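You operate a simulated robot arm through the tools that you are given. There is no shell and no other tool.

The job below is to be done with a simulated robot arm. You get a single attempt, and the scene is never put back.

## Task
Free the glued blue heel and press the blue top piece onto it in the hand press.
Fine: heel in the slide's cradle, top piece straight; leave the slide in and the clamp free.
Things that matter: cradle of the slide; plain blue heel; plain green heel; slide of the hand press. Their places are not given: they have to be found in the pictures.

Only the result counts: the job must be done as asked and must still hold three seconds after the hand-in. Knocking over, shifting, dropping, spilling or breaking anything else fails it.

## Robot
A 7-joint arm with a two-finger parallel gripper, fixed in place. Base frame: the origin is on the floor under the middle of its stand, x ahead of it, y to its left, z up; the work surface is at about z = 800. Readings come in mm, degrees, newtons and seconds.
With the tool pointing down near the work surface it reaches from about 300 to 700 mm from the base axis. Its first joint turns from -66.0 to 66.0 degrees. Payload 1.57 kg.
The TCP is the grasp point between the finger pads, 30 mm short of the fingertips. In the tool frame z runs along the fingers and y along their closing line. Largest opening 110 mm; finger width 24, thickness 12; the body of the gripper, 48 by 112 mm, starts 78 mm behind the TCP.
Orientation is told as [roll, pitch, yaw] about the base's x, y, z axes, in that order, counted from this pose: with the fingers straight down and closing along the base's y, the tool's x points along the base's -x, its y along +y and its z along -z.

## Interface
- The arm moves only by the tool step_arm. Its argument "plan" is a list of rows, each a list of 3 entries, a list of its own where there are three numbers: the shift along the base's x, y, z in mm, then the turn, a rotation vector about the base's x, y, z in rad, then the gripper command, from -1 (shut) to 1 (fully open), values between in proportion. In form: [[[x, y, z], [ax, ay, az], hand], ...]. A call has 1 to 20 rows; each row shifts and turns the commanded pose from where the row before left it. Rows are played at 5 a second. More than 50 mm and 8.6 degrees between two rows, or a gripper value outside its range, and nothing of the call is played. A pose out of reach is approached as far as the arm can. The call stops where the force on the tool passes 90 N (or 10 N more than at its start, if that is more) or the arm is blocked; 0.2 s more then pass. The fingers move at their own pace (about 108 mm/s each) and stop on an object; they squeeze with about 34 N. The grip force told is the motor's: it shows also when the fingers shut on nothing. Time passes only in rows, and 0.2 s behind the last, so rows that do not move let the fingers close. The reply holds the time, the measured pose of the TCP, the force on the tool along the base axes, the opening and the grip force, in the units named above and with some noise, with the torque about the TCP (base axes, N m) and any sound that the robot's microphone picked up.
- Cameras (640 x 400 px; columns grow to the right, rows downward): "scene" is fixed at [161.2, -379.2, 1413.9]; the picture's right is [0.77, -0.64, 0.00], its down [-0.29, -0.34, -0.90] and it looks along [0.57, 0.69, -0.44] (base axes); focal length 323 px, centre (320, 200). "wrist" rides on the gripper at [70, 16, -141] in the tool frame; the picture's right is [-0.23, 0.97, 0.00], its down [-0.85, -0.20, -0.48] and it looks along [-0.47, -0.11, 0.88] (tool axes); focal length 222 px, centre (320, 200).
- capture(camera): a new picture of that camera. No time passes.
- pixel_to_xyz(camera, pixels): for up to 12 pixels [column, row] of the newest picture of that camera ("zoom" is the newest enlarged one), the place [x, y, z] in the base frame of the surface seen there, good to about 2 mm, but the place of the scene camera against the robot may be out by one fixed shift of up to 18 mm in any direction. No time passes.
- zoom(camera, box): a new picture of the part [left, top, right, bottom] of that camera's present view, enlarged. No time passes.
- finish_job(): hands the job in; it is judged then, once.

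Unless the task says otherwise, let go and move clear before handing in.

The tools are called after "Emit:" by a JSON object that holds its "name" and its "arguments". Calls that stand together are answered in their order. step_arm: Moves the arm, as the interface text tells. Its arguments: {"type":"object","properties":{"plan":{"type":"array","items":{"type":"array"}}},"required":["plan"]} The other tools are called the same way: capture (camera) takes a picture; pixel_to_xyz (camera, pixels) gives the place of the surface under pixels of a picture; zoom (camera, box) takes an enlarged picture of a part of a camera's view; finish_job () hands the job in.

At the start:

```text
t: 0.0
eef_pos: [373.6, 193.6, 1247.8]
tool_rot: [0.0, 0.0, 0.0]
ft_force: [0.6, 0.2, -0.5]
ft_torque: [0.02, 0.02, 0.03]
opening: 110.0
finger_force: 0.1
```

scene: 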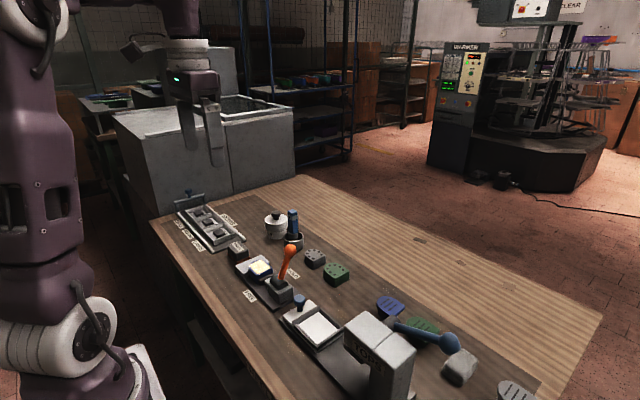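
wrist: 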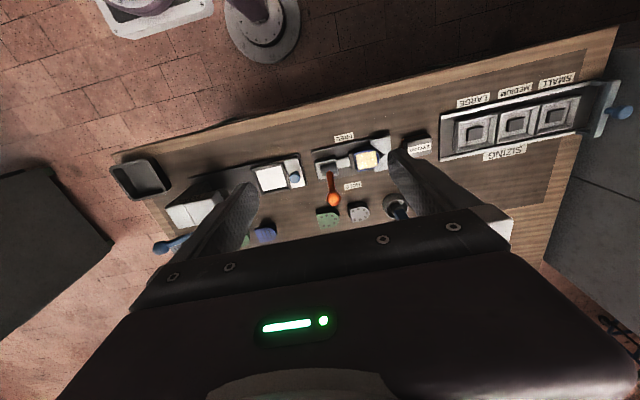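

The first pictures show a bench with a clamp (orange lever around scene 287,265), a slide/press (around 315,330) and some coloured pieces. I'll zoom in on the parts before moving anything.

Emit:
{"name": "zoom", "arguments": {"camera": "scene", "box": [160, 180, 360, 305]}}

Emit:
{"name": "zoom", "arguments": {"camera": "scene", "box": [260, 230, 420, 330]}}

Emit:
{"name": "zoom", "arguments": {"camera": "scene", "box": [270, 280, 462, 400]}}

Emit:
{"name": "zoom", "arguments": {"camera": "scene", "box": [380, 290, 560, 400]}}

Emit:
{"name": "zoom", "arguments": {"camera": "wrist", "box": [240, 110, 440, 235]}}

Emit:
{"name": "zoom", "arguments": {"camera": "wrist", "box": [100, 140, 300, 265]}}

```text
3.20 times, centred on (260, 242) of scene
```

zoom: 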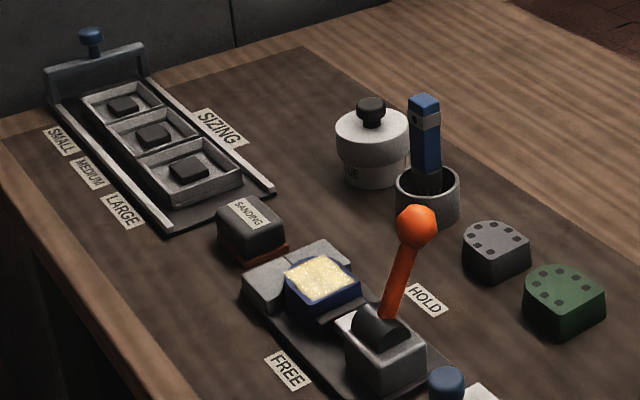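

```text
4.00 times, centred on (340, 280) of scene
```

zoom: 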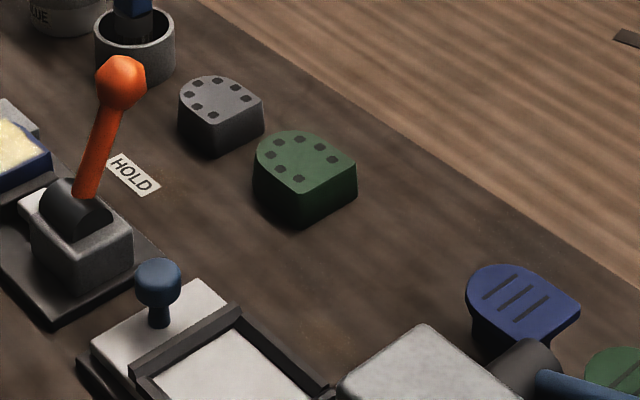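

```text
3.33 times, centred on (366, 340) of scene
```

zoom: 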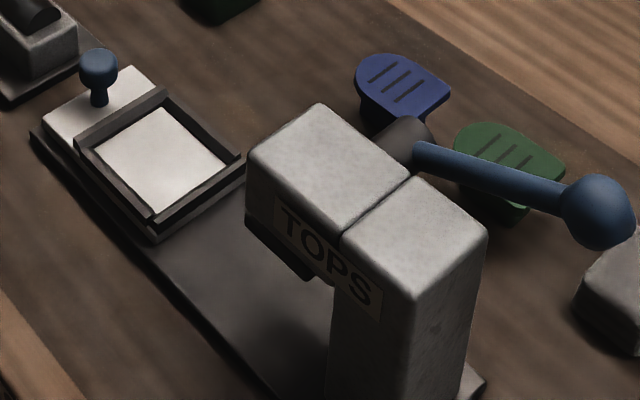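

```text
3.56 times, centred on (470, 345) of scene
```

zoom: 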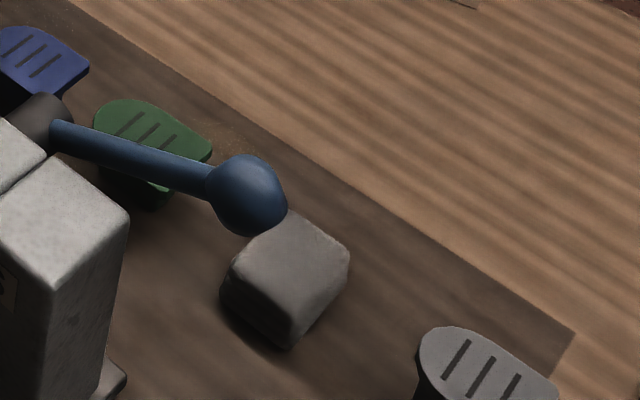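

```text
3.20 times, centred on (340, 172) of wrist
```

zoom: 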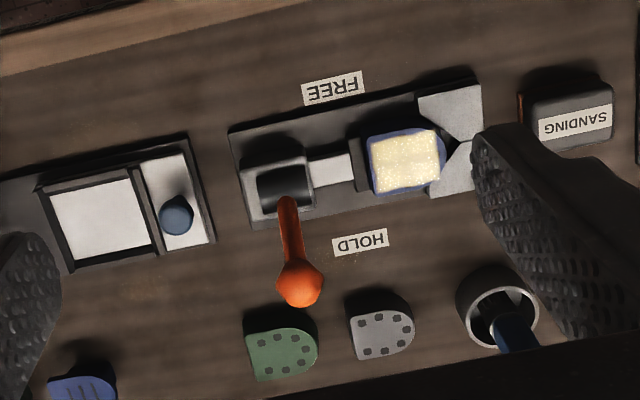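

```text
3.20 times, centred on (200, 202) of wrist
```

zoom: 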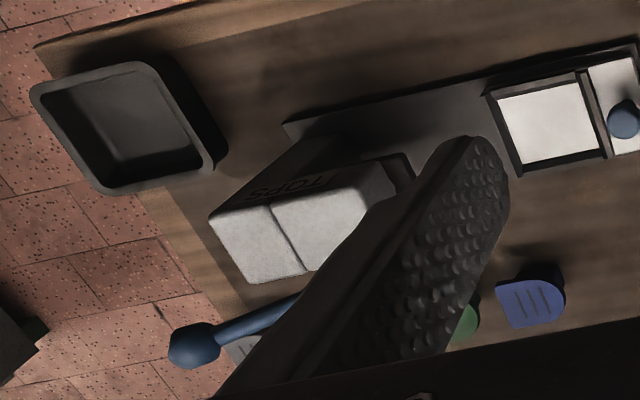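

The clamp (orange lever on HOLD) holds the blue heel with its glue face up. The slide with its blue knob and framed cradle lies beside it, then the press marked TOPS, with the slotted pieces behind. I'll measure points in both cameras.

Emit:
{"name": "pixel_to_xyz", "arguments": {"camera": "wrist", "pixels": [[366, 159], [334, 199], [326, 168], [271, 178], [295, 178], [330, 216], [359, 212], [264, 233], [343, 137], [352, 186], [155, 245], [190, 215]]}}

Emit:
{"name": "pixel_to_xyz", "arguments": {"camera": "scene", "pixels": [[260, 268], [290, 250], [283, 285], [318, 328], [300, 298], [336, 269], [315, 254], [390, 305], [250, 296], [292, 273], [449, 343], [421, 328]]}}

Emit:
{"name": "zoom", "arguments": {"camera": "scene", "box": [365, 285, 445, 335]}}

Emit:
{"name": "zoom", "arguments": {"camera": "scene", "box": [230, 235, 310, 310]}}

Emit:
{"name": "zoom", "arguments": {"camera": "scene", "box": [280, 285, 360, 350]}}

```text
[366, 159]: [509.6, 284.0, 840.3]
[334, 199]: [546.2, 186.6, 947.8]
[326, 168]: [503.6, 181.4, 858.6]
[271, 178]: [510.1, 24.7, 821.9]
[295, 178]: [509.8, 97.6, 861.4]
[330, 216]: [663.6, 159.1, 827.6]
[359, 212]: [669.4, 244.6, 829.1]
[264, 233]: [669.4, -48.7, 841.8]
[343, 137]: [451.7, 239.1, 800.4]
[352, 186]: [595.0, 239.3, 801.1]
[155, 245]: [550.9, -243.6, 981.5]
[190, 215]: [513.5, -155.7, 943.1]
```

```text
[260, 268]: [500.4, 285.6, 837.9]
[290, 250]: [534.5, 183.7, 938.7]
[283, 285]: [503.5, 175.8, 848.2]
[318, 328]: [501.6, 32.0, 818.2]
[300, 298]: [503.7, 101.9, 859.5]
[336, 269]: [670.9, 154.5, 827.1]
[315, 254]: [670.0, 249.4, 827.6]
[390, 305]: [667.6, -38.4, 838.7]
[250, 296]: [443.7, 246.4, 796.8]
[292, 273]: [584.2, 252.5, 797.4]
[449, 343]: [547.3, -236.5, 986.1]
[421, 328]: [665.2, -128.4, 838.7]
```

```text
8.00 times, centred on (405, 310) of scene
```

zoom: 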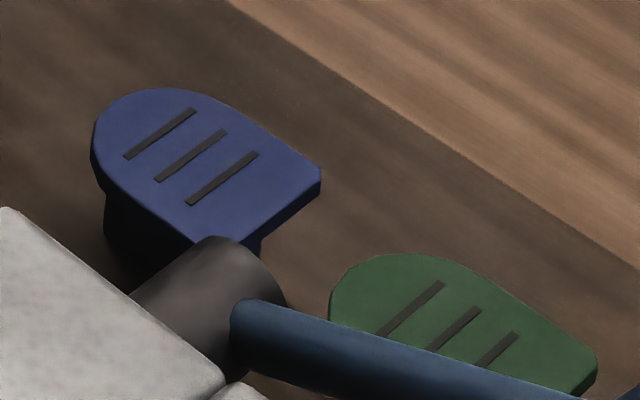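

```text
5.33 times, centred on (270, 272) of scene
```

zoom: 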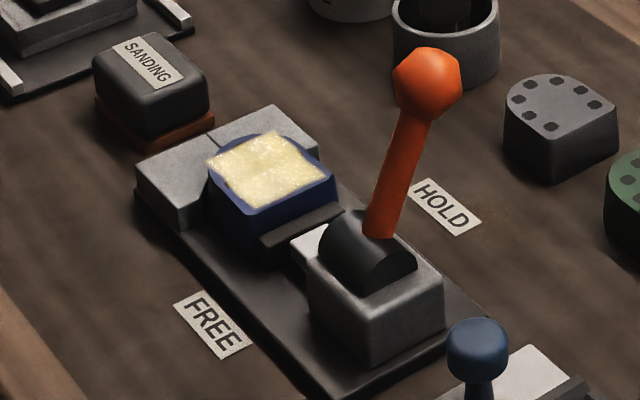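

```text
6.15 times, centred on (320, 318) of scene
```

zoom: 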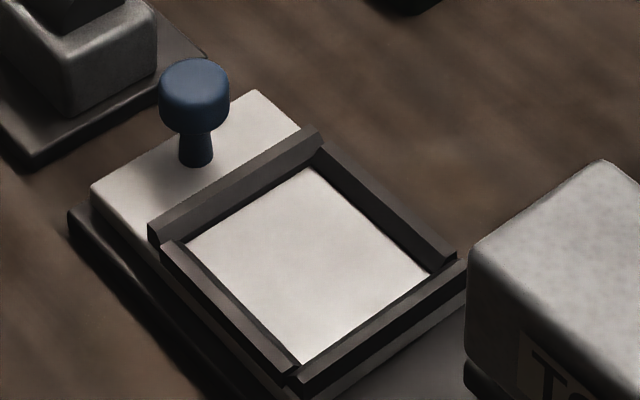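

Wrist and scene agree apart from a small camera shift of about (-8, +3, -3) mm. The blue slotted top piece sits on a stand near (669, -48, 842), and the heel is at (510, 284, 840). I'll move the wrist camera lower for a better look at the clamp and heel.

Emit:
{"name": "step_arm", "arguments": {"plan": [[[5, 10, -45], [0, 0, 0], 1], [[5, 10, -45], [0, 0, 0], 1], [[5, 10, -45], [0, 0, 0], 1], [[5, 10, -45], [0, 0, 0], 1], [[0, 10, -20], [0, 0, 0], 1]]}}

Emit:
{"name": "capture", "arguments": {"camera": "wrist"}}

```text
t: 1.2
eef_pos: [395.2, 241.1, 1043.6]
tool_rot: [0.1, 0.0, -0.1]
ft_force: [0.7, 0.7, -0.9]
ft_torque: [-0.02, -0.01, 0.02]
opening: 109.9
finger_force: 0.0
```

```text
taken
```

wrist: 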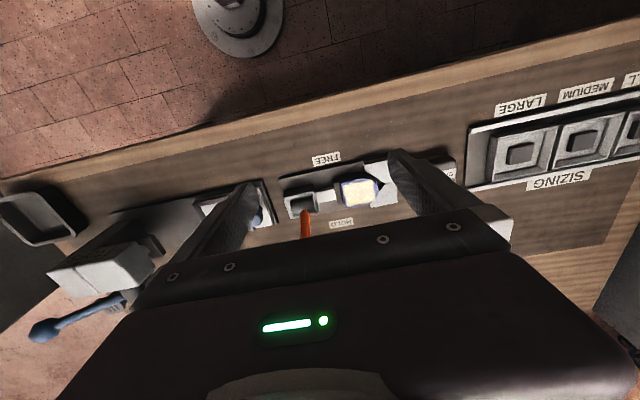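

The clamp is visible around (320,195) in the wrist view. I'll zoom in on it.

Emit:
{"name": "zoom", "arguments": {"camera": "wrist", "box": [270, 145, 420, 240]}}

Emit:
{"name": "pixel_to_xyz", "arguments": {"camera": "wrist", "pixels": [[342, 183], [374, 180], [345, 206], [379, 200], [358, 194], [300, 203], [306, 212], [330, 195], [334, 190], [284, 185], [310, 222], [400, 190]]}}

```text
4.21 times, centred on (345, 192) of wrist
```

zoom: 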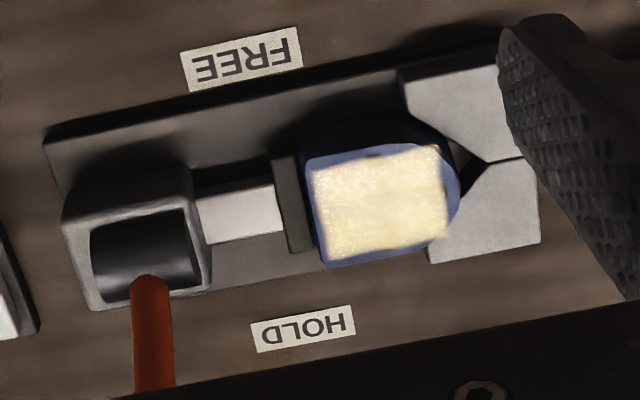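

```text
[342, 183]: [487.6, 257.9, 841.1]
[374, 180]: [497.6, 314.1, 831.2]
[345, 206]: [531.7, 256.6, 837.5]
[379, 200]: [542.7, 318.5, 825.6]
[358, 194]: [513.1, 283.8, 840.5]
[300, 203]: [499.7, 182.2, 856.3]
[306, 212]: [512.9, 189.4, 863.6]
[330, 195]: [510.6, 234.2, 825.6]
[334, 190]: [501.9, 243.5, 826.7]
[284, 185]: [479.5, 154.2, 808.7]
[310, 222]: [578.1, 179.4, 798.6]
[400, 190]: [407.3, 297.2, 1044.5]
```

The heel's flat side is near y=256 and its round side points to +y, against the V-block. I'll go closer for accurate edges.

Emit:
{"name": "step_arm", "arguments": {"plan": [[[35, 12, -40], [0, 0, 0], 1], [[35, 12, -38], [0, 0, 0], 1], [[0, 0, 0], [0, 0, 0], 1]]}}

Emit:
{"name": "capture", "arguments": {"camera": "wrist"}}

Emit:
{"name": "zoom", "arguments": {"camera": "wrist", "box": [240, 120, 420, 232]}}

```text
refused: row 1 steps farther than a row can; nothing moved
```

```text
taken
```

wrist: 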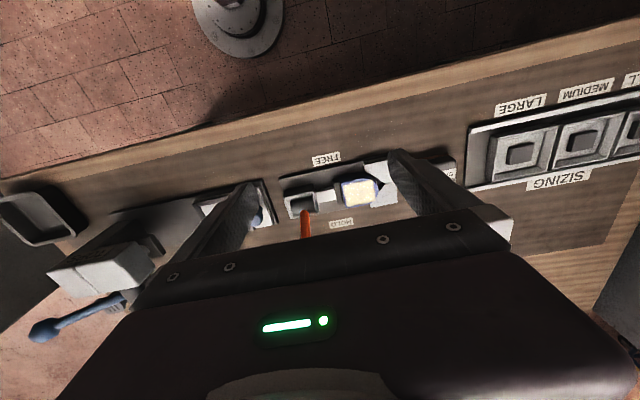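

```text
3.56 times, centred on (330, 176) of wrist
```

zoom: 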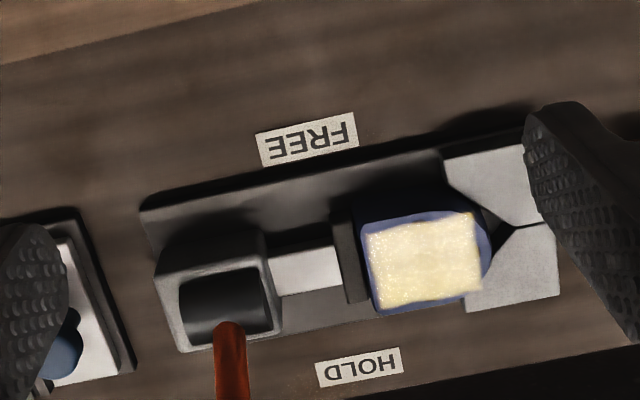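

The call was refused because the step passed 50 mm, so nothing moved. I'll send the same move in smaller rows.

Emit:
{"name": "step_arm", "arguments": {"plan": [[[24, 8, -26], [0, 0, 0], 1], [[24, 8, -26], [0, 0, 0], 1], [[22, 8, -26], [0, 0, 0], 1], [[0, 0, 0], [0, 0, 0], 1]]}}

Emit:
{"name": "capture", "arguments": {"camera": "wrist"}}

Emit:
{"name": "zoom", "arguments": {"camera": "wrist", "box": [240, 110, 420, 222]}}

```text
t: 2.2
eef_pos: [465.0, 266.6, 965.5]
tool_rot: [0.0, -0.1, 0.0]
ft_force: [0.4, 0.3, 0.0]
ft_torque: [0.0, -0.01, -0.01]
opening: 110.1
finger_force: 0.1
```

```text
taken
```

wrist: 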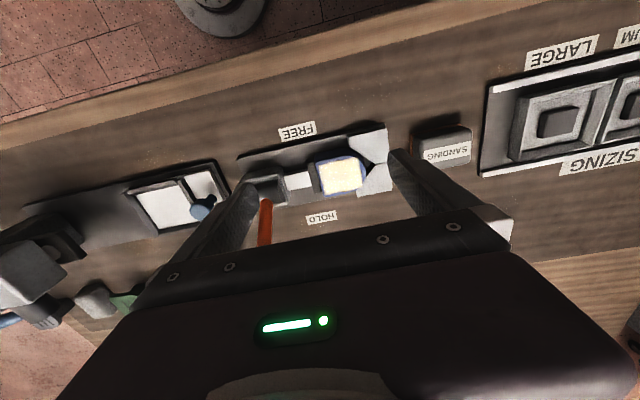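

```text
3.56 times, centred on (330, 166) of wrist
```

zoom: 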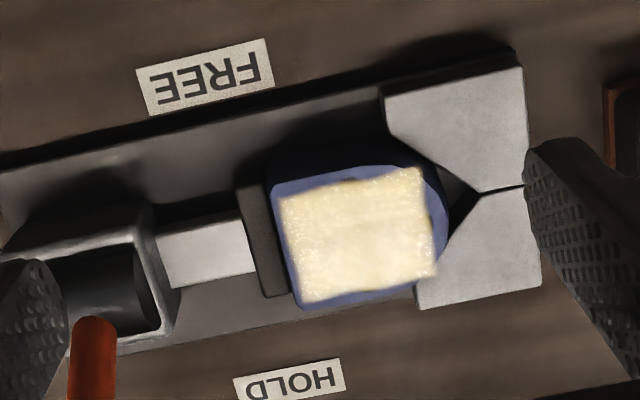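

The heel outline in this zoom runs from the flat corners (275,187) and (298,307) to the round tip (446,228). I'll measure it, along with the jaw and V-block.

Emit:
{"name": "pixel_to_xyz", "arguments": {"camera": "zoom", "pixels": [[277, 190], [301, 304], [443, 228], [330, 172], [360, 292], [355, 235], [262, 240], [210, 250], [430, 120], [470, 260], [400, 172], [400, 293]]}}

Emit:
{"name": "zoom", "arguments": {"camera": "wrist", "box": [100, 150, 260, 250]}}

```text
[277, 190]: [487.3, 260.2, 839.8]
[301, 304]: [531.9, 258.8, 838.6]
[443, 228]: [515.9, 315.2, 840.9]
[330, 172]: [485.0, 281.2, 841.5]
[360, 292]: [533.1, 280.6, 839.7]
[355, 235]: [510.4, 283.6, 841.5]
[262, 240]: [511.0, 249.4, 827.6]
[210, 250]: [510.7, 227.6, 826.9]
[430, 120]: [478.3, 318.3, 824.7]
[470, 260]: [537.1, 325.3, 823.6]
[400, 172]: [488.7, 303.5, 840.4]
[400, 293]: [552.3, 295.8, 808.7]
```

```text
4.00 times, centred on (180, 200) of wrist
```

zoom: 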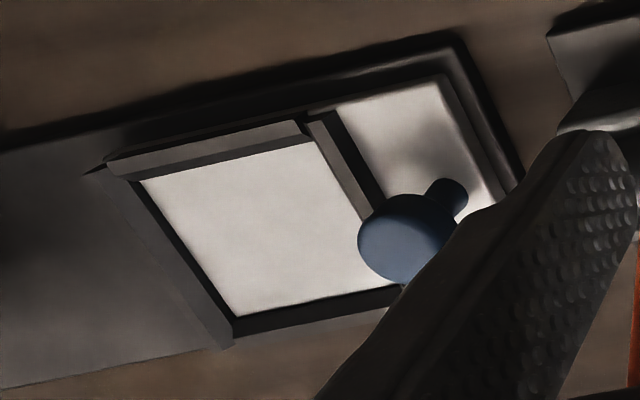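

The heel is about 48 mm wide in x (486 to 534, centre 510), runs y=259 to 316, and its top is at z=840. Next I'll look at the slide's cradle from above.

Emit:
{"name": "step_arm", "arguments": {"plan": [[[0, -45, 5], [0, 0, 0], 1], [[0, -45, 5], [0, 0, 0], 1], [[0, -45, 5], [0, 0, 0], 1], [[0, -45, 0], [0, 0, 0], 1], [[0, -40, 0], [0, 0, 0], 1], [[0, 0, 0], [0, 0, 0], 1]]}}

Emit:
{"name": "capture", "arguments": {"camera": "wrist"}}

Emit:
{"name": "zoom", "arguments": {"camera": "wrist", "box": [240, 110, 420, 222]}}

```text
t: 3.6
eef_pos: [463.3, 47.0, 979.2]
tool_rot: [0.0, 0.0, 0.0]
ft_force: [-0.1, 0.4, 0.3]
ft_torque: [0.0, 0.0, 0.0]
opening: 109.9
finger_force: 0.1
```

```text
taken
```

wrist: 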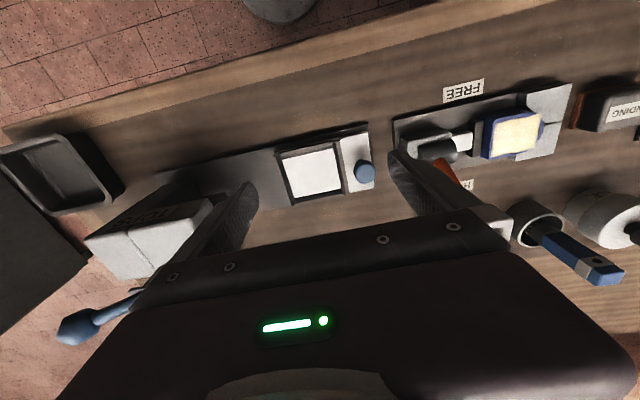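

```text
3.56 times, centred on (330, 166) of wrist
```

zoom: 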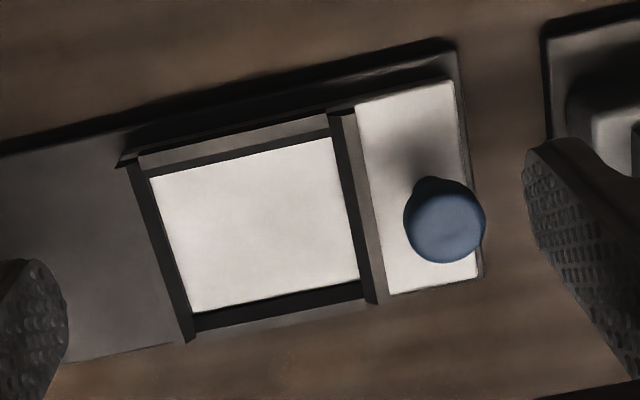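

The cradle is a framed rectangle here, with its white floor corners at (150,178), (330,138), (358,280) and (193,312), and the knob at (445,225). I'll measure the floor, walls and knob.

Emit:
{"name": "pixel_to_xyz", "arguments": {"camera": "zoom", "pixels": [[160, 185], [325, 146], [352, 274], [200, 305], [250, 225], [235, 143], [280, 318], [160, 250], [362, 210], [445, 225], [410, 100], [430, 275]]}}

Emit:
{"name": "zoom", "arguments": {"camera": "wrist", "box": [80, 150, 280, 275]}}

Emit:
{"name": "zoom", "arguments": {"camera": "wrist", "box": [270, 125, 380, 210]}}

```text
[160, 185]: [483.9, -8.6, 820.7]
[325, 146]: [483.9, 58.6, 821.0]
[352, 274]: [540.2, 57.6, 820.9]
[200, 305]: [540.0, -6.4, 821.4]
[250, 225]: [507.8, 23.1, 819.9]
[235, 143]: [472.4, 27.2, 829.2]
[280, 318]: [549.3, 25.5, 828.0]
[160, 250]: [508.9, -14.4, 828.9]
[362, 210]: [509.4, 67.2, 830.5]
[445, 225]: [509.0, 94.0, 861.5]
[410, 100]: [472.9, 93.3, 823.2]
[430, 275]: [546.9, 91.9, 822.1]
```

```text
3.20 times, centred on (180, 212) of wrist
```

zoom: 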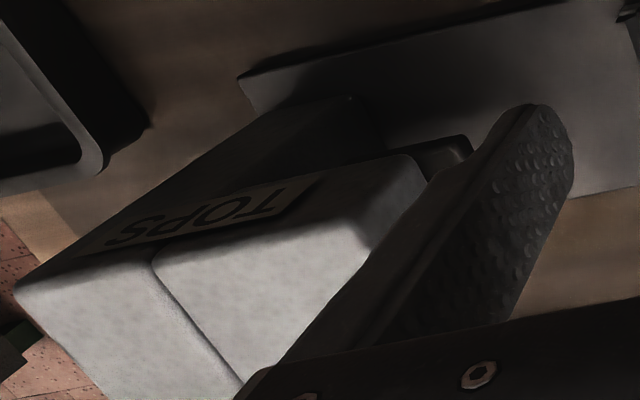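

```text
4.71 times, centred on (325, 168) of wrist
```

zoom: 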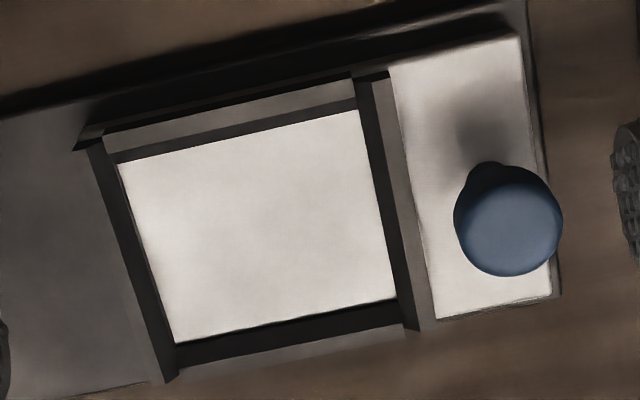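

The cradle floor is at z≈821, its wall tops at z≈829 and its centre near (511, 26). The knob is at (509, 94, 861). Next I'll check the press, its lever and the top pieces with the scene camera.

Emit:
{"name": "zoom", "arguments": {"camera": "scene", "box": [330, 290, 490, 400]}}

Emit:
{"name": "pixel_to_xyz", "arguments": {"camera": "scene", "pixels": [[399, 322], [392, 325], [420, 333], [436, 338], [449, 343], [365, 325], [395, 335], [385, 352], [345, 345], [350, 360], [330, 380], [362, 372]]}}

```text
3.64 times, centred on (410, 345) of scene
```

zoom: 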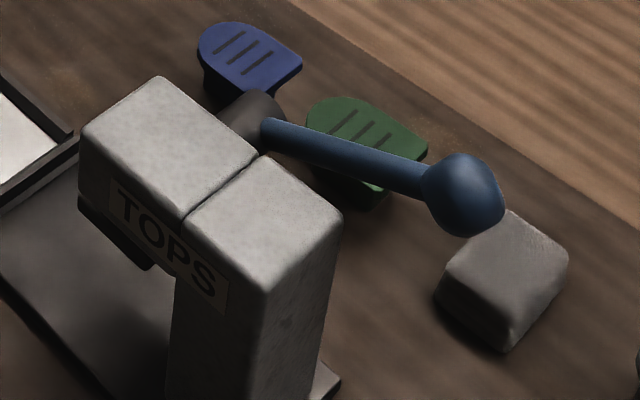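

```text
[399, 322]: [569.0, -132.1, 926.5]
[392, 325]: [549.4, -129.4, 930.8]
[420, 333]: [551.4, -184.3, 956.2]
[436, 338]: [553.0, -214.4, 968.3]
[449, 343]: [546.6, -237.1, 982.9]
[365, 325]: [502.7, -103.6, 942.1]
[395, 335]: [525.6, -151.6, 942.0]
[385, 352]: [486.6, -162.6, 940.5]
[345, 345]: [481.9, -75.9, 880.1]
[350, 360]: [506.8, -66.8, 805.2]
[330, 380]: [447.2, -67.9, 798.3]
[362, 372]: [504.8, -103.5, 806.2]
```

The press head is near y=-75 to -190, with the top at z≈942. The lever pivots at about (560,-131,928) and its ball is at (550,-240,982), so it swings about x. I'll move the wrist camera over the slotted pieces.

Emit:
{"name": "step_arm", "arguments": {"plan": [[[38, -23, 8], [0, 0, 0], 1], [[38, -23, 8], [0, 0, 0], 1], [[38, -23, 5], [0, 0, 0], 1], [[38, -23, 0], [0, 0, 0], 1], [[0, 0, 0], [0, 0, 0], 1]]}}

Emit:
{"name": "capture", "arguments": {"camera": "wrist"}}

Emit:
{"name": "zoom", "arguments": {"camera": "wrist", "box": [200, 110, 420, 247]}}

Emit:
{"name": "capture", "arguments": {"camera": "scene"}}

```text
t: 4.8
eef_pos: [620.1, -41.9, 1002.7]
tool_rot: [0.0, 0.2, -0.1]
ft_force: [-0.6, -0.4, -0.2]
ft_torque: [0.0, 0.03, 0.01]
opening: 109.7
finger_force: 0.1
```

```text
taken
```

wrist: 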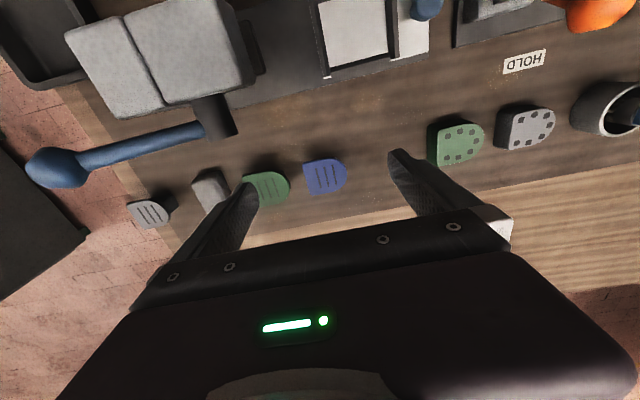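

```text
2.91 times, centred on (310, 178) of wrist
```

zoom: 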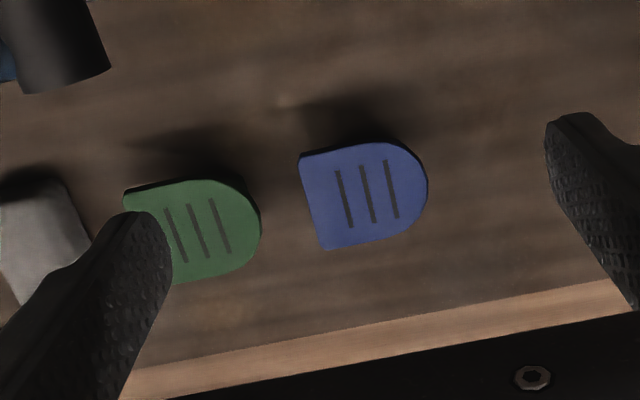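

```text
taken
```

scene: 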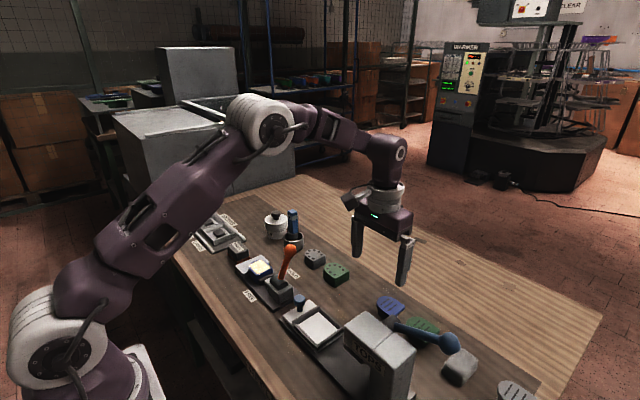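

The blue top piece has flat-end corners at zoom (302,159) and (327,248), and its round tip is at (427,196). I'll measure it and zoom in to see its thickness.

Emit:
{"name": "pixel_to_xyz", "arguments": {"camera": "zoom", "pixels": [[304, 162], [329, 246], [425, 197], [364, 194], [350, 150], [375, 236], [310, 200], [390, 146], [405, 228], [340, 110], [70, 60], [250, 240]]}}

Emit:
{"name": "zoom", "arguments": {"camera": "wrist", "box": [290, 145, 360, 205]}}

Emit:
{"name": "zoom", "arguments": {"camera": "wrist", "box": [0, 0, 260, 200]}}

```text
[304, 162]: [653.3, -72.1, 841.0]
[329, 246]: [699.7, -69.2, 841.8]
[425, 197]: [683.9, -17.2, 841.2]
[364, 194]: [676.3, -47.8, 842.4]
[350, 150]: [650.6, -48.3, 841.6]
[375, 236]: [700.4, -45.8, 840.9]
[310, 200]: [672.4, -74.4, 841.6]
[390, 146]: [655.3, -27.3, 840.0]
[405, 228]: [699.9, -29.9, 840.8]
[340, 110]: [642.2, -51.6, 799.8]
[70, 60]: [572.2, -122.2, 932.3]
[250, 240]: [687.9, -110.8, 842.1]
```

```text
6.67 times, centred on (325, 175) of wrist
```

zoom: 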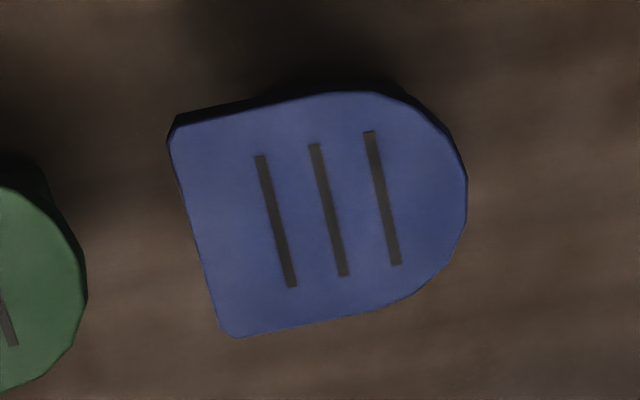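

```text
2.00 times, centred on (130, 100) of wrist
```

zoom: 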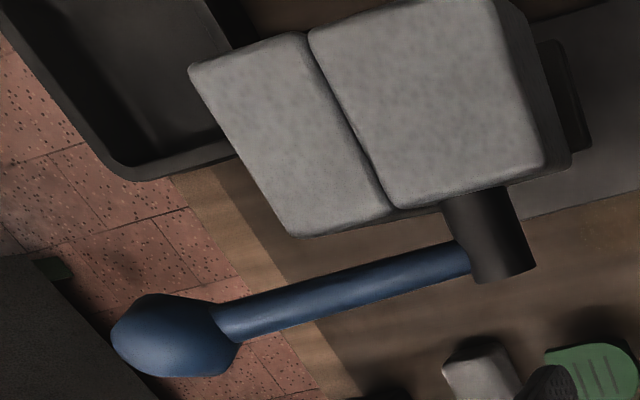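

Both the top piece (x 651–701, y -74 to -16, top z 841) and the heel line up with the base axes, rounded ends toward +y. First I'll free the clamp: close the fingers, go to the +x side of the orange ball at (546,187,948), and push it toward FREE (-x).

Emit:
{"name": "step_arm", "arguments": {"plan": [[[-5, 45, 5], [0, 0, 0], -1], [[-5, 46, 5], [0, 0, 0], -1], [[-5, 46, 0], [0, 0, 0], -1], [[-5, 46, 0], [0, 0, 0], -1], [[0, 45, 0], [0, 0, 0], -1], [[0, 0, -28], [0, 0, 0], -1], [[0, 0, -27], [0, 0, 0], -1], [[0, 0, 0], [0, 0, 0], -1]]}}

Emit:
{"name": "capture", "arguments": {"camera": "scene"}}

Emit:
{"name": "capture", "arguments": {"camera": "wrist"}}

```text
t: 6.6
eef_pos: [598.1, 185.0, 959.6]
tool_rot: [-0.1, 0.1, 0.0]
ft_force: [0.7, -0.3, 0.0]
ft_torque: [0.02, 0.01, 0.02]
opening: 0.0
finger_force: 21.2
```

```text
taken
```

scene: 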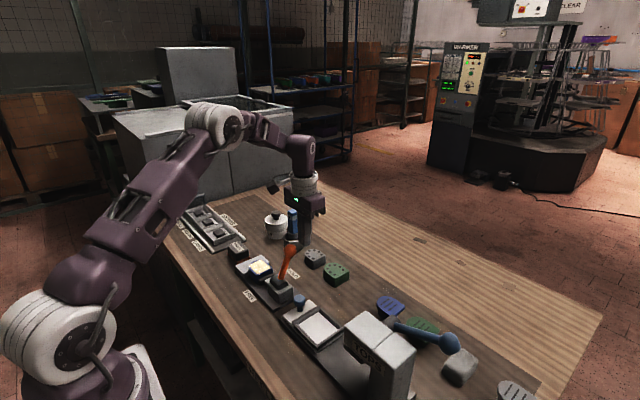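

```text
taken
```

wrist: 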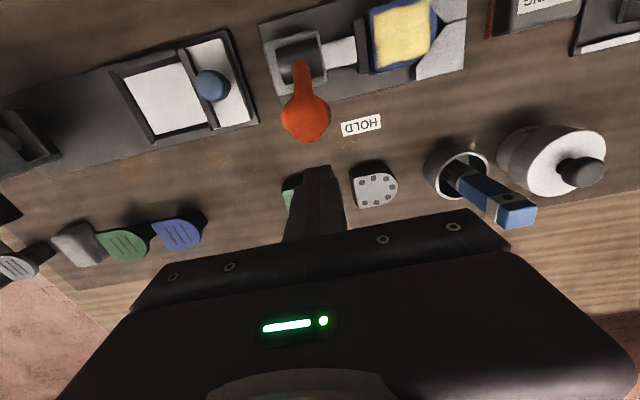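

The closed fingers are now on the +x side of the orange ball (wrist 305,117). I'll measure the ball again before pushing.

Emit:
{"name": "pixel_to_xyz", "arguments": {"camera": "wrist", "pixels": [[305, 115], [306, 130], [290, 115], [325, 115], [302, 75], [320, 172]]}}

```text
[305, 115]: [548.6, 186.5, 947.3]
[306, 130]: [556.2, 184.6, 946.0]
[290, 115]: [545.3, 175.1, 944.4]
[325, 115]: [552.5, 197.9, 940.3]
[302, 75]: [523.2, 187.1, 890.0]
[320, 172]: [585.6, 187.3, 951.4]
```

The ball is centred at about (548,186,935). I'll lower slightly and push toward -x in small steps.

Emit:
{"name": "step_arm", "arguments": {"plan": [[[0, 1, -9], [0, 0, 0], -1], [[-10, 0, 0], [0, 0, 0], -1], [[-10, 0, 0], [0, 0, 0], -1], [[-10, 0, 0], [0, 0, 0], -1], [[-10, 0, 0], [0, 0, 0], -1], [[-10, 0, 0], [0, 0, 0], -1], [[-10, 0, 0], [0, 0, 0], -1], [[0, 0, 0], [0, 0, 0], -1]]}}

Emit:
{"name": "capture", "arguments": {"camera": "wrist"}}

```text
t: 8.4
eef_pos: [537.2, 184.5, 951.7]
tool_rot: [0.0, 0.0, 0.0]
ft_force: [0.6, -0.1, 0.0]
ft_torque: [-0.02, 0.0, -0.04]
opening: 0.0
finger_force: 21.6
```

```text
taken
```

wrist: 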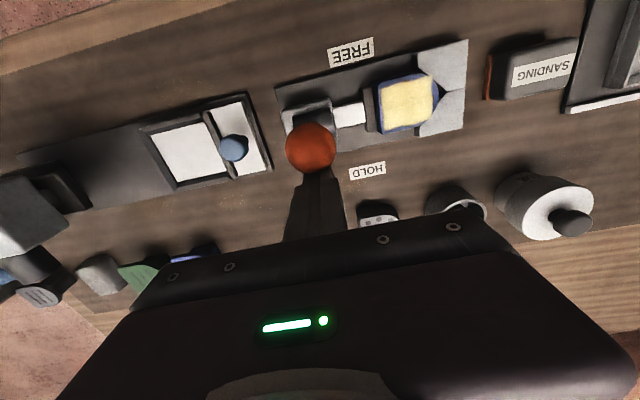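

The lever is moving with the fingers (ball at 311,148 and now near upright) and I feel little force. I'll keep pushing toward FREE.

Emit:
{"name": "step_arm", "arguments": {"plan": [[[-10, 0, 0], [0, 0, 0], -1], [[-10, 0, 0], [0, 0, 0], -1], [[-10, 0, 0], [0, 0, 0], -1], [[-10, 0, 0], [0, 0, 0], -1], [[0, 0, 0], [0, 0, 0], -1]]}}

Emit:
{"name": "capture", "arguments": {"camera": "wrist"}}

```text
t: 9.6
eef_pos: [498.3, 185.1, 950.0]
tool_rot: [0.0, -0.5, -0.1]
ft_force: [22.5, -1.1, -4.3]
ft_torque: [0.06, -0.49, 0.04]
opening: 0.3
finger_force: 20.8
```

```text
taken
```

wrist: 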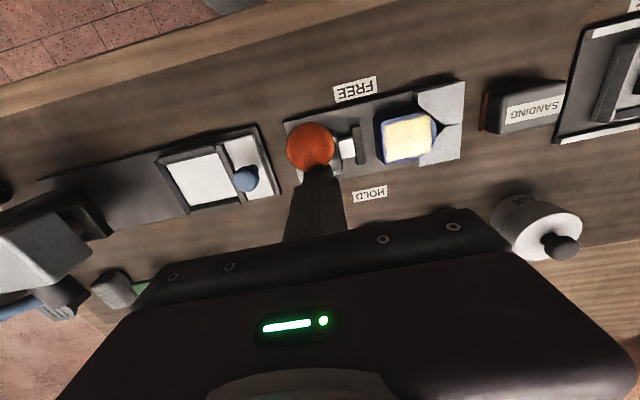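

The jaw has drawn back from the heel, leaving a gap at wrist (365,145), and the force is up to 22 N. I'll push a few mm more to find the stop.

Emit:
{"name": "step_arm", "arguments": {"plan": [[[-4, 0, 0], [0, 0, 0], -1], [[-4, 0, 0], [0, 0, 0], -1], [[0, 0, 0], [0, 0, 0], -1]]}}

Emit:
{"name": "pixel_to_xyz", "arguments": {"camera": "wrist", "pixels": [[310, 148], [365, 143], [407, 137]]}}

```text
t: 10.4
eef_pos: [498.5, 185.2, 951.8]
tool_rot: [0.5, -1.5, -0.1]
ft_force: [75.1, -3.8, -20.0]
ft_torque: [0.35, -1.67, 0.1]
opening: 0.0
finger_force: 21.6
```

```text
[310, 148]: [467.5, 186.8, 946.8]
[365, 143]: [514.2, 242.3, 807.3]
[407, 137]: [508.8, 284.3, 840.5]
```

The lever is against its stop: 75 N and no movement. The ball is now at x≈468, which is the FREE side. I'll back off and move up, then check the clamp.

Emit:
{"name": "step_arm", "arguments": {"plan": [[[12, 0, 0], [0, 0, 0], -1], [[20, 0, 0], [0, 0, 0], -1], [[20, 0, 10], [0, 0, 0], -1], [[0, 0, 40], [0, 0, 0], 0], [[-20, 25, 10], [0, 0, 0], 1], [[-25, 30, 0], [0, 0, 0], 1], [[-25, 30, 0], [0, 0, 0], 1], [[0, 0, 0], [0, 0, 0], 1]]}}

Emit:
{"name": "capture", "arguments": {"camera": "wrist"}}

Emit:
{"name": "capture", "arguments": {"camera": "scene"}}

Emit:
{"name": "zoom", "arguments": {"camera": "scene", "box": [230, 235, 310, 310]}}

```text
t: 12.2
eef_pos: [470.2, 267.9, 1011.0]
tool_rot: [0.0, 0.0, 0.0]
ft_force: [0.0, 0.0, 0.2]
ft_torque: [-0.02, 0.0, 0.02]
opening: 109.9
finger_force: 0.0
```

```text
taken
```

wrist: 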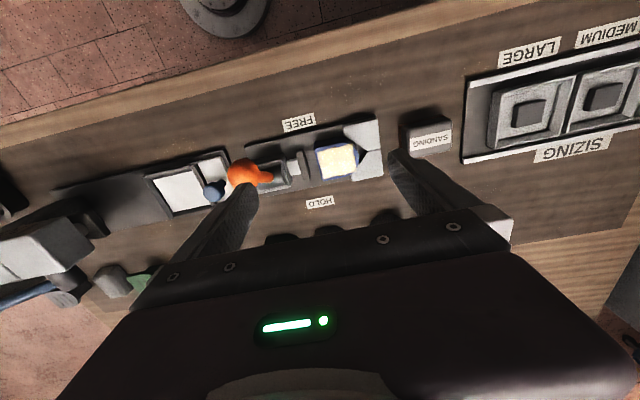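

```text
taken
```

scene: 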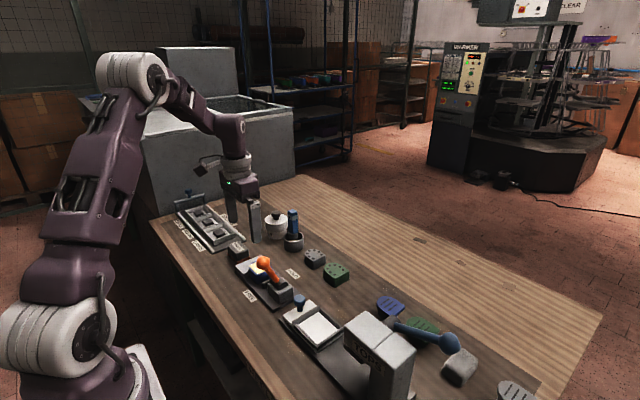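

```text
5.33 times, centred on (270, 272) of scene
```

zoom: 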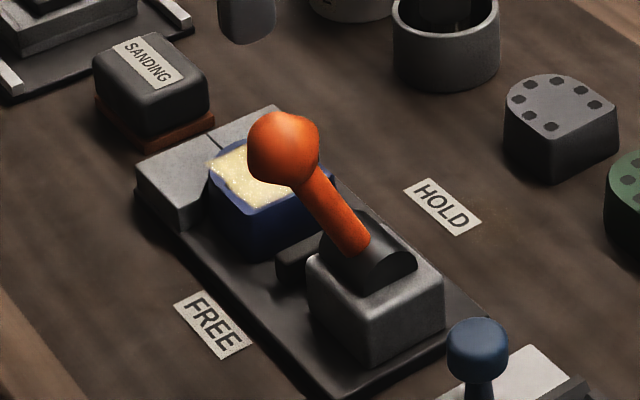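

The lever now points to FREE and the jaw is clear of the heel. I'll measure the heel outline again before gripping across x.

Emit:
{"name": "zoom", "arguments": {"camera": "wrist", "box": [270, 110, 400, 200]}}

```text
4.44 times, centred on (335, 155) of wrist
```

zoom: 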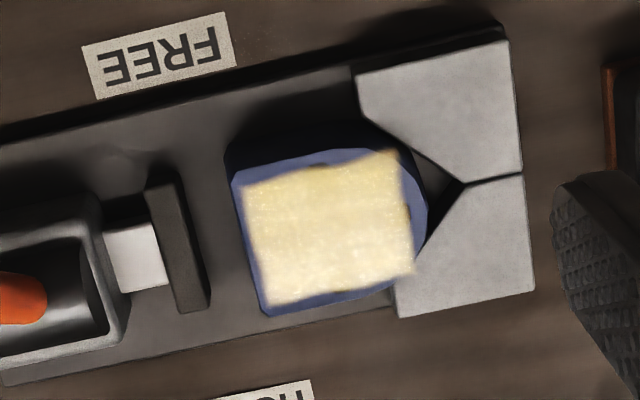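

Emit:
{"name": "pixel_to_xyz", "arguments": {"camera": "zoom", "pixels": [[238, 185], [265, 308], [262, 165], [305, 307], [330, 152], [350, 296], [423, 222], [320, 230], [180, 240], [227, 160], [375, 110], [420, 300]]}}

```text
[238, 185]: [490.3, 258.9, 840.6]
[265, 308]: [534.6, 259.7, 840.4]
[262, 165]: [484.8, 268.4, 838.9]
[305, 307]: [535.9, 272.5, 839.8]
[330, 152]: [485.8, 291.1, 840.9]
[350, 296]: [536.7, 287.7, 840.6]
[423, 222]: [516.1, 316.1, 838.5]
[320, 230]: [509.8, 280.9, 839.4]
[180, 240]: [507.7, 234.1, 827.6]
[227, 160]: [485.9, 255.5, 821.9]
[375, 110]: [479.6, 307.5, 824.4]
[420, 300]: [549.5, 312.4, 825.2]
```

The heel spans x 485–536 and y 258–317, centred near (510.5, 287.5). Before picking it I'll turn the gripper by -90° on the way over the cradle, staying high, so I can measure the cradle's inner edges from the other side.

Emit:
{"name": "step_arm", "arguments": {"plan": [[[3, -18, 5], [0, 0, -0.1428], 1], [[3, -18, 0], [0, 0, -0.1428], 1], [[3, -18, 0], [0, 0, -0.1428], 1], [[3, -18, 0], [0, 0, -0.1428], 1], [[3, -18, 0], [0, 0, -0.1428], 1], [[3, -18, 0], [0, 0, -0.1428], 1], [[3, -18, 0], [0, 0, -0.1428], 1], [[3, -18, 0], [0, 0, -0.1428], 1], [[3, -18, -10], [0, 0, -0.1428], 1], [[3, -18, -10], [0, 0, -0.1428], 1], [[3, -18, -10], [0, 0, -0.1428], 1], [[0, 0, 0], [0, 0, 0], 1]]}}

Emit:
{"name": "capture", "arguments": {"camera": "wrist"}}

Emit:
{"name": "zoom", "arguments": {"camera": "wrist", "box": [260, 120, 400, 217]}}

```text
t: 14.8
eef_pos: [506.6, 70.4, 985.1]
tool_rot: [0.1, -0.1, -90.1]
ft_force: [0.0, 0.4, 0.1]
ft_torque: [0.01, 0.01, 0.01]
opening: 110.1
finger_force: 0.2
```

```text
taken
```

wrist: 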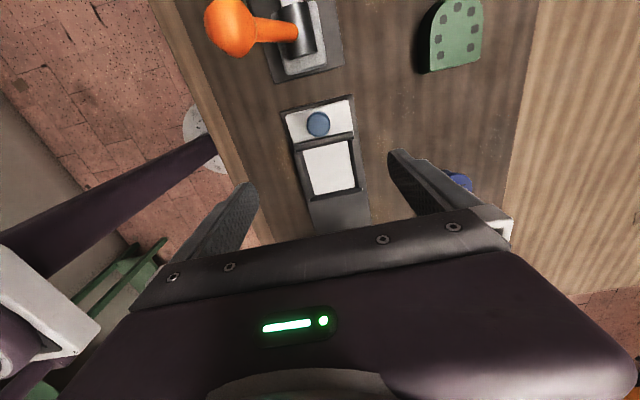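

```text
4.12 times, centred on (330, 168) of wrist
```

zoom: 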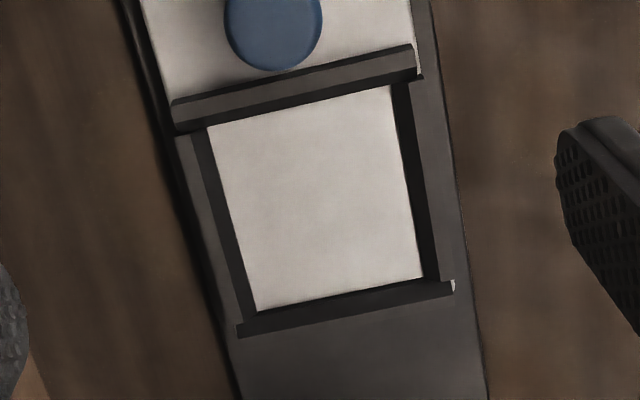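

The floor corners appear at zoom (207,128), (391,87), (422,277) and (257,311). I'll measure the floor edges and the inner lips of the walls.

Emit:
{"name": "pixel_to_xyz", "arguments": {"camera": "zoom", "pixels": [[234, 220], [410, 180], [300, 110], [340, 292], [222, 222], [423, 178], [298, 101], [342, 300], [212, 222], [437, 178], [296, 80], [345, 312]]}}

Emit:
{"name": "zoom", "arguments": {"camera": "wrist", "box": [285, 130, 375, 210]}}

```text
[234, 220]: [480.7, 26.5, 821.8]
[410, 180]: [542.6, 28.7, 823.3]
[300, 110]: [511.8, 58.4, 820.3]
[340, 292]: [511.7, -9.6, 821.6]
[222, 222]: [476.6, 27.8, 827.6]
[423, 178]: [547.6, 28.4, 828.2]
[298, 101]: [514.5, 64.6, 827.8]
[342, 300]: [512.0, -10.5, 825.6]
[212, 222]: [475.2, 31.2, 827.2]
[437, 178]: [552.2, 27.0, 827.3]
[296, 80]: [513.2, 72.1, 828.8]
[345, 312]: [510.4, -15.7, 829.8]
```

```text
5.00 times, centred on (330, 170) of wrist
```

zoom: 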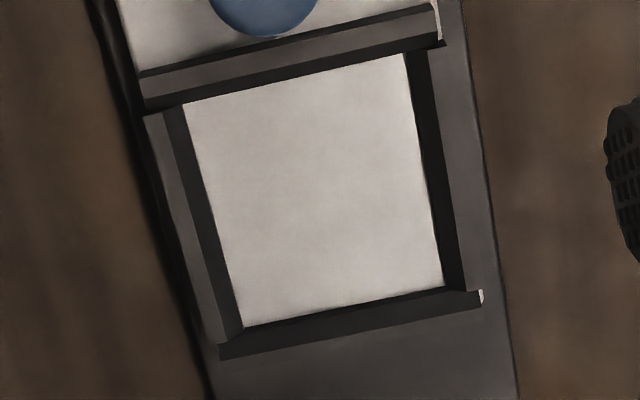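

The cradle spans about x 480.7–542.6 and y -10.5–61.5, centred at (511.6, 25.5), so the heel (about 51×59) has roughly 6 mm to spare on each side. I'll go back high over the lever to above the heel with the fingers closing along x.

Emit:
{"name": "step_arm", "arguments": {"plan": [[[0, 0, 30], [0, 0, 0], 0.5], [[1, 41, 0], [0, 0, 0], 0.5], [[1, 41, 0], [0, 0, 0], 0.5], [[1, 41, 0], [0, 0, 0], 0.5], [[1, 41, 0], [0, 0, 0], 0.5], [[0, 40, 0], [0, 0, 0], 0.5], [[0, 0, 0], [0, 0, 0], 0.5]]}}

Emit:
{"name": "capture", "arguments": {"camera": "wrist"}}

Emit:
{"name": "zoom", "arguments": {"camera": "wrist", "box": [260, 120, 400, 217]}}

```text
t: 16.4
eef_pos: [507.5, 276.5, 1018.7]
tool_rot: [0.0, -0.1, -89.9]
ft_force: [-1.0, 0.8, -0.1]
ft_torque: [0.0, 0.0, 0.03]
opening: 82.7
finger_force: 0.0
```

```text
taken
```

wrist: 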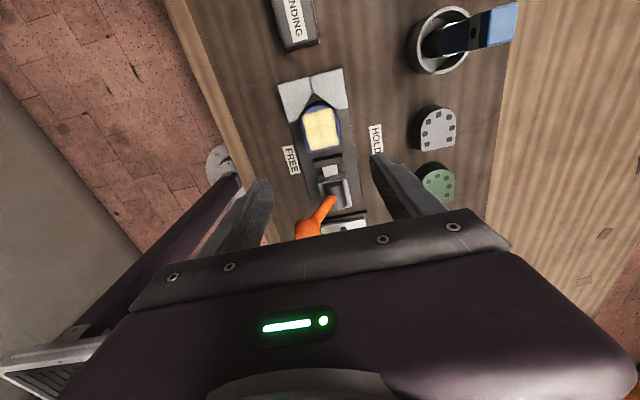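

```text
4.12 times, centred on (330, 168) of wrist
```

zoom: 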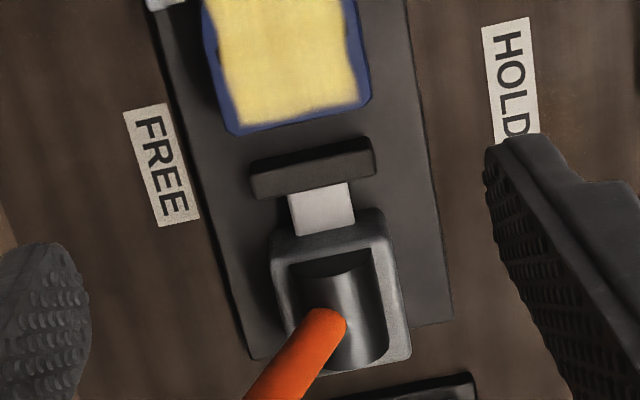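

Emit:
{"name": "zoom", "arguments": {"camera": "wrist", "box": [270, 80, 370, 170]}}

```text
4.44 times, centred on (320, 125) of wrist
```

zoom: 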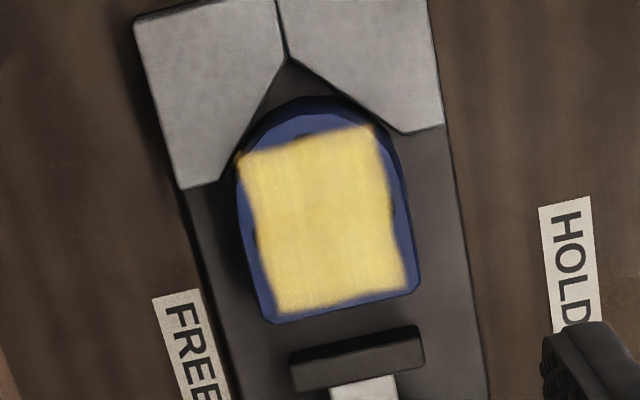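

The flat edge's slope (272,322)→(418,288) matches the base x direction, so the heel is square. I'll measure its sides.

Emit:
{"name": "pixel_to_xyz", "arguments": {"camera": "zoom", "pixels": [[246, 220], [402, 200], [258, 280], [412, 260], [275, 318], [413, 288], [310, 112], [325, 215], [345, 302], [280, 30], [180, 185], [440, 125]]}}

```text
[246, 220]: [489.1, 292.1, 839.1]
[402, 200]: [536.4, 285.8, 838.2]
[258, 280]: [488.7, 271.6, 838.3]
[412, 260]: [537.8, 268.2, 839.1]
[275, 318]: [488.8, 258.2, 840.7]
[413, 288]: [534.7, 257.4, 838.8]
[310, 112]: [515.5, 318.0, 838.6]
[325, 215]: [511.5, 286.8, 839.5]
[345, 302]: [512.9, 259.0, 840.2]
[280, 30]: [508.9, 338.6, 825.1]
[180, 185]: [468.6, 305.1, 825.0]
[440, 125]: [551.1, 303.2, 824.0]
```

The heel's centre is about x=511 and the V-block starts at y≈303, so gripping at y≈275 clears it. I'll go down with tips at z≈821 and an opening of about 82 mm.

Emit:
{"name": "step_arm", "arguments": {"plan": [[[3.8, -1.5, -40], [0, 0, 0], 0.5], [[0, 0, -40], [0, 0, 0], 0.5], [[0, 0, -40], [0, 0, 0], 0.5], [[0, 0, -28], [0, 0, 0], 0.5], [[0, 0, 0], [0, 0, 0], 0.5]]}}

Emit:
{"name": "capture", "arguments": {"camera": "wrist"}}

Emit:
{"name": "zoom", "arguments": {"camera": "scene", "box": [220, 220, 320, 310]}}

```text
t: 17.6
eef_pos: [513.0, 274.6, 869.1]
tool_rot: [0.0, 0.1, -90.0]
ft_force: [0.2, -0.9, -0.6]
ft_torque: [-0.01, 0.01, -0.01]
opening: 82.2
finger_force: 0.0
```

```text
taken
```

wrist: 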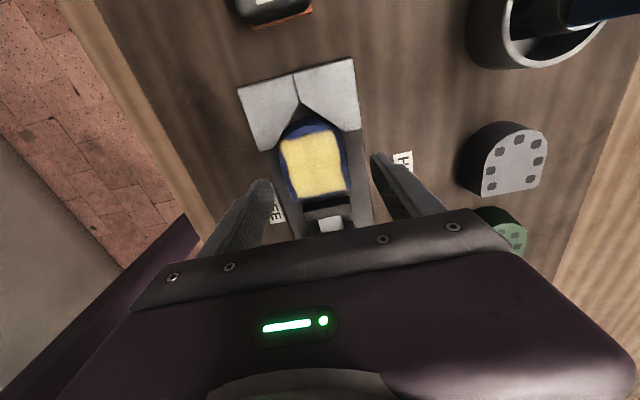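

```text
4.44 times, centred on (270, 265) of scene
```

zoom: 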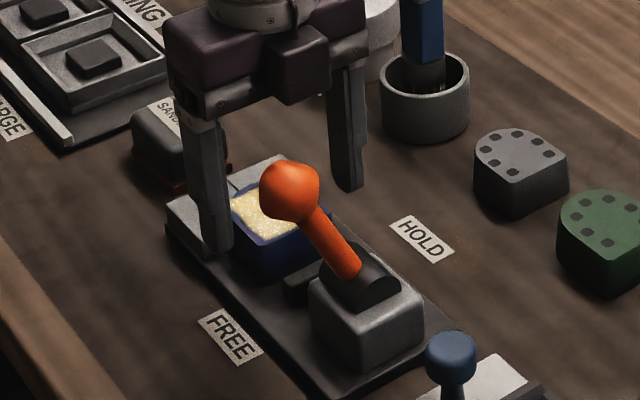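

The fingers straddle the heel with clearance on both sides. I'll go down the last 18 mm and close.

Emit:
{"name": "step_arm", "arguments": {"plan": [[[0, 0, -18], [0, 0, 0], 0.5], [[0, 0, 0], [0, 0, 0], 0.5], [[0, 0, 0], [0, 0, 0], 0.1], [[0, 0, 0], [0, 0, 0], -0.3], [[0, 0, 0], [0, 0, 0], -1], [[0, 0, 0], [0, 0, 0], -1], [[0, 0, 0], [0, 0, 0], -1]]}}

Emit:
{"name": "capture", "arguments": {"camera": "wrist"}}

```text
t: 19.2
eef_pos: [511.2, 274.6, 850.6]
tool_rot: [-0.1, 0.0, -90.0]
ft_force: [-2.9, -2.0, -0.4]
ft_torque: [-0.08, 0.12, 0.11]
opening: 54.8
finger_force: 33.7
```

```text
taken
```

wrist: 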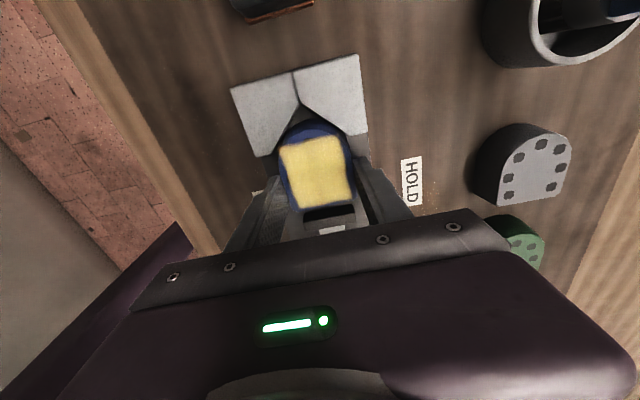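

The heel is gripped at 54.8 mm, so it is a little wider lower down than at its top. I'll lift it straight up slowly and check the hold.

Emit:
{"name": "step_arm", "arguments": {"plan": [[[0, 0, 5], [0, 0, 0], -1], [[0, 0, 10], [0, 0, 0], -1], [[0, 0, 20], [0, 0, 0], -1], [[0, 0, 30], [0, 0, 0], -1], [[0, 0, 40], [0, 0, 0], -1], [[0, 0, 40], [0, 0, 0], -1], [[0, 0, 0], [0, 0, 0], -1]]}}

Emit:
{"name": "capture", "arguments": {"camera": "wrist"}}

Emit:
{"name": "capture", "arguments": {"camera": "scene"}}

Emit:
{"name": "zoom", "arguments": {"camera": "scene", "box": [200, 180, 320, 280]}}

```text
t: 20.8
eef_pos: [511.8, 273.4, 995.7]
tool_rot: [0.0, 0.1, -90.0]
ft_force: [0.4, 0.0, -1.2]
ft_torque: [-0.02, -0.01, -0.01]
opening: 54.6
finger_force: 35.3
```

```text
taken
```

wrist: 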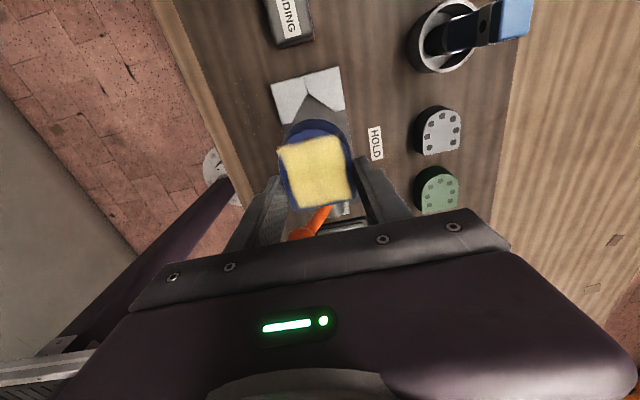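

```text
taken
```

scene: 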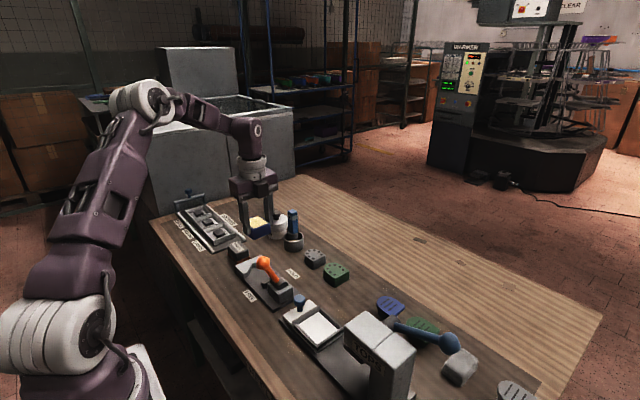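

```text
4.00 times, centred on (260, 230) of scene
```

zoom: 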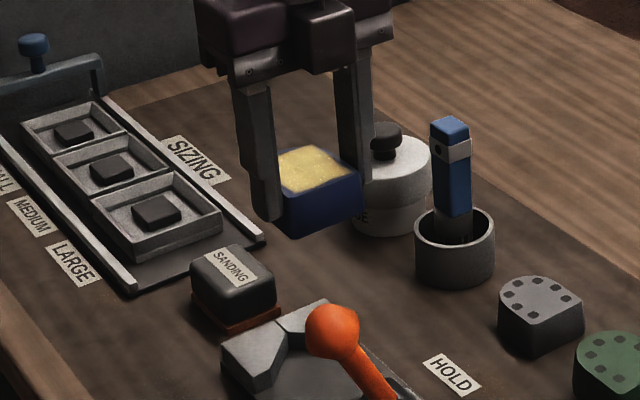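

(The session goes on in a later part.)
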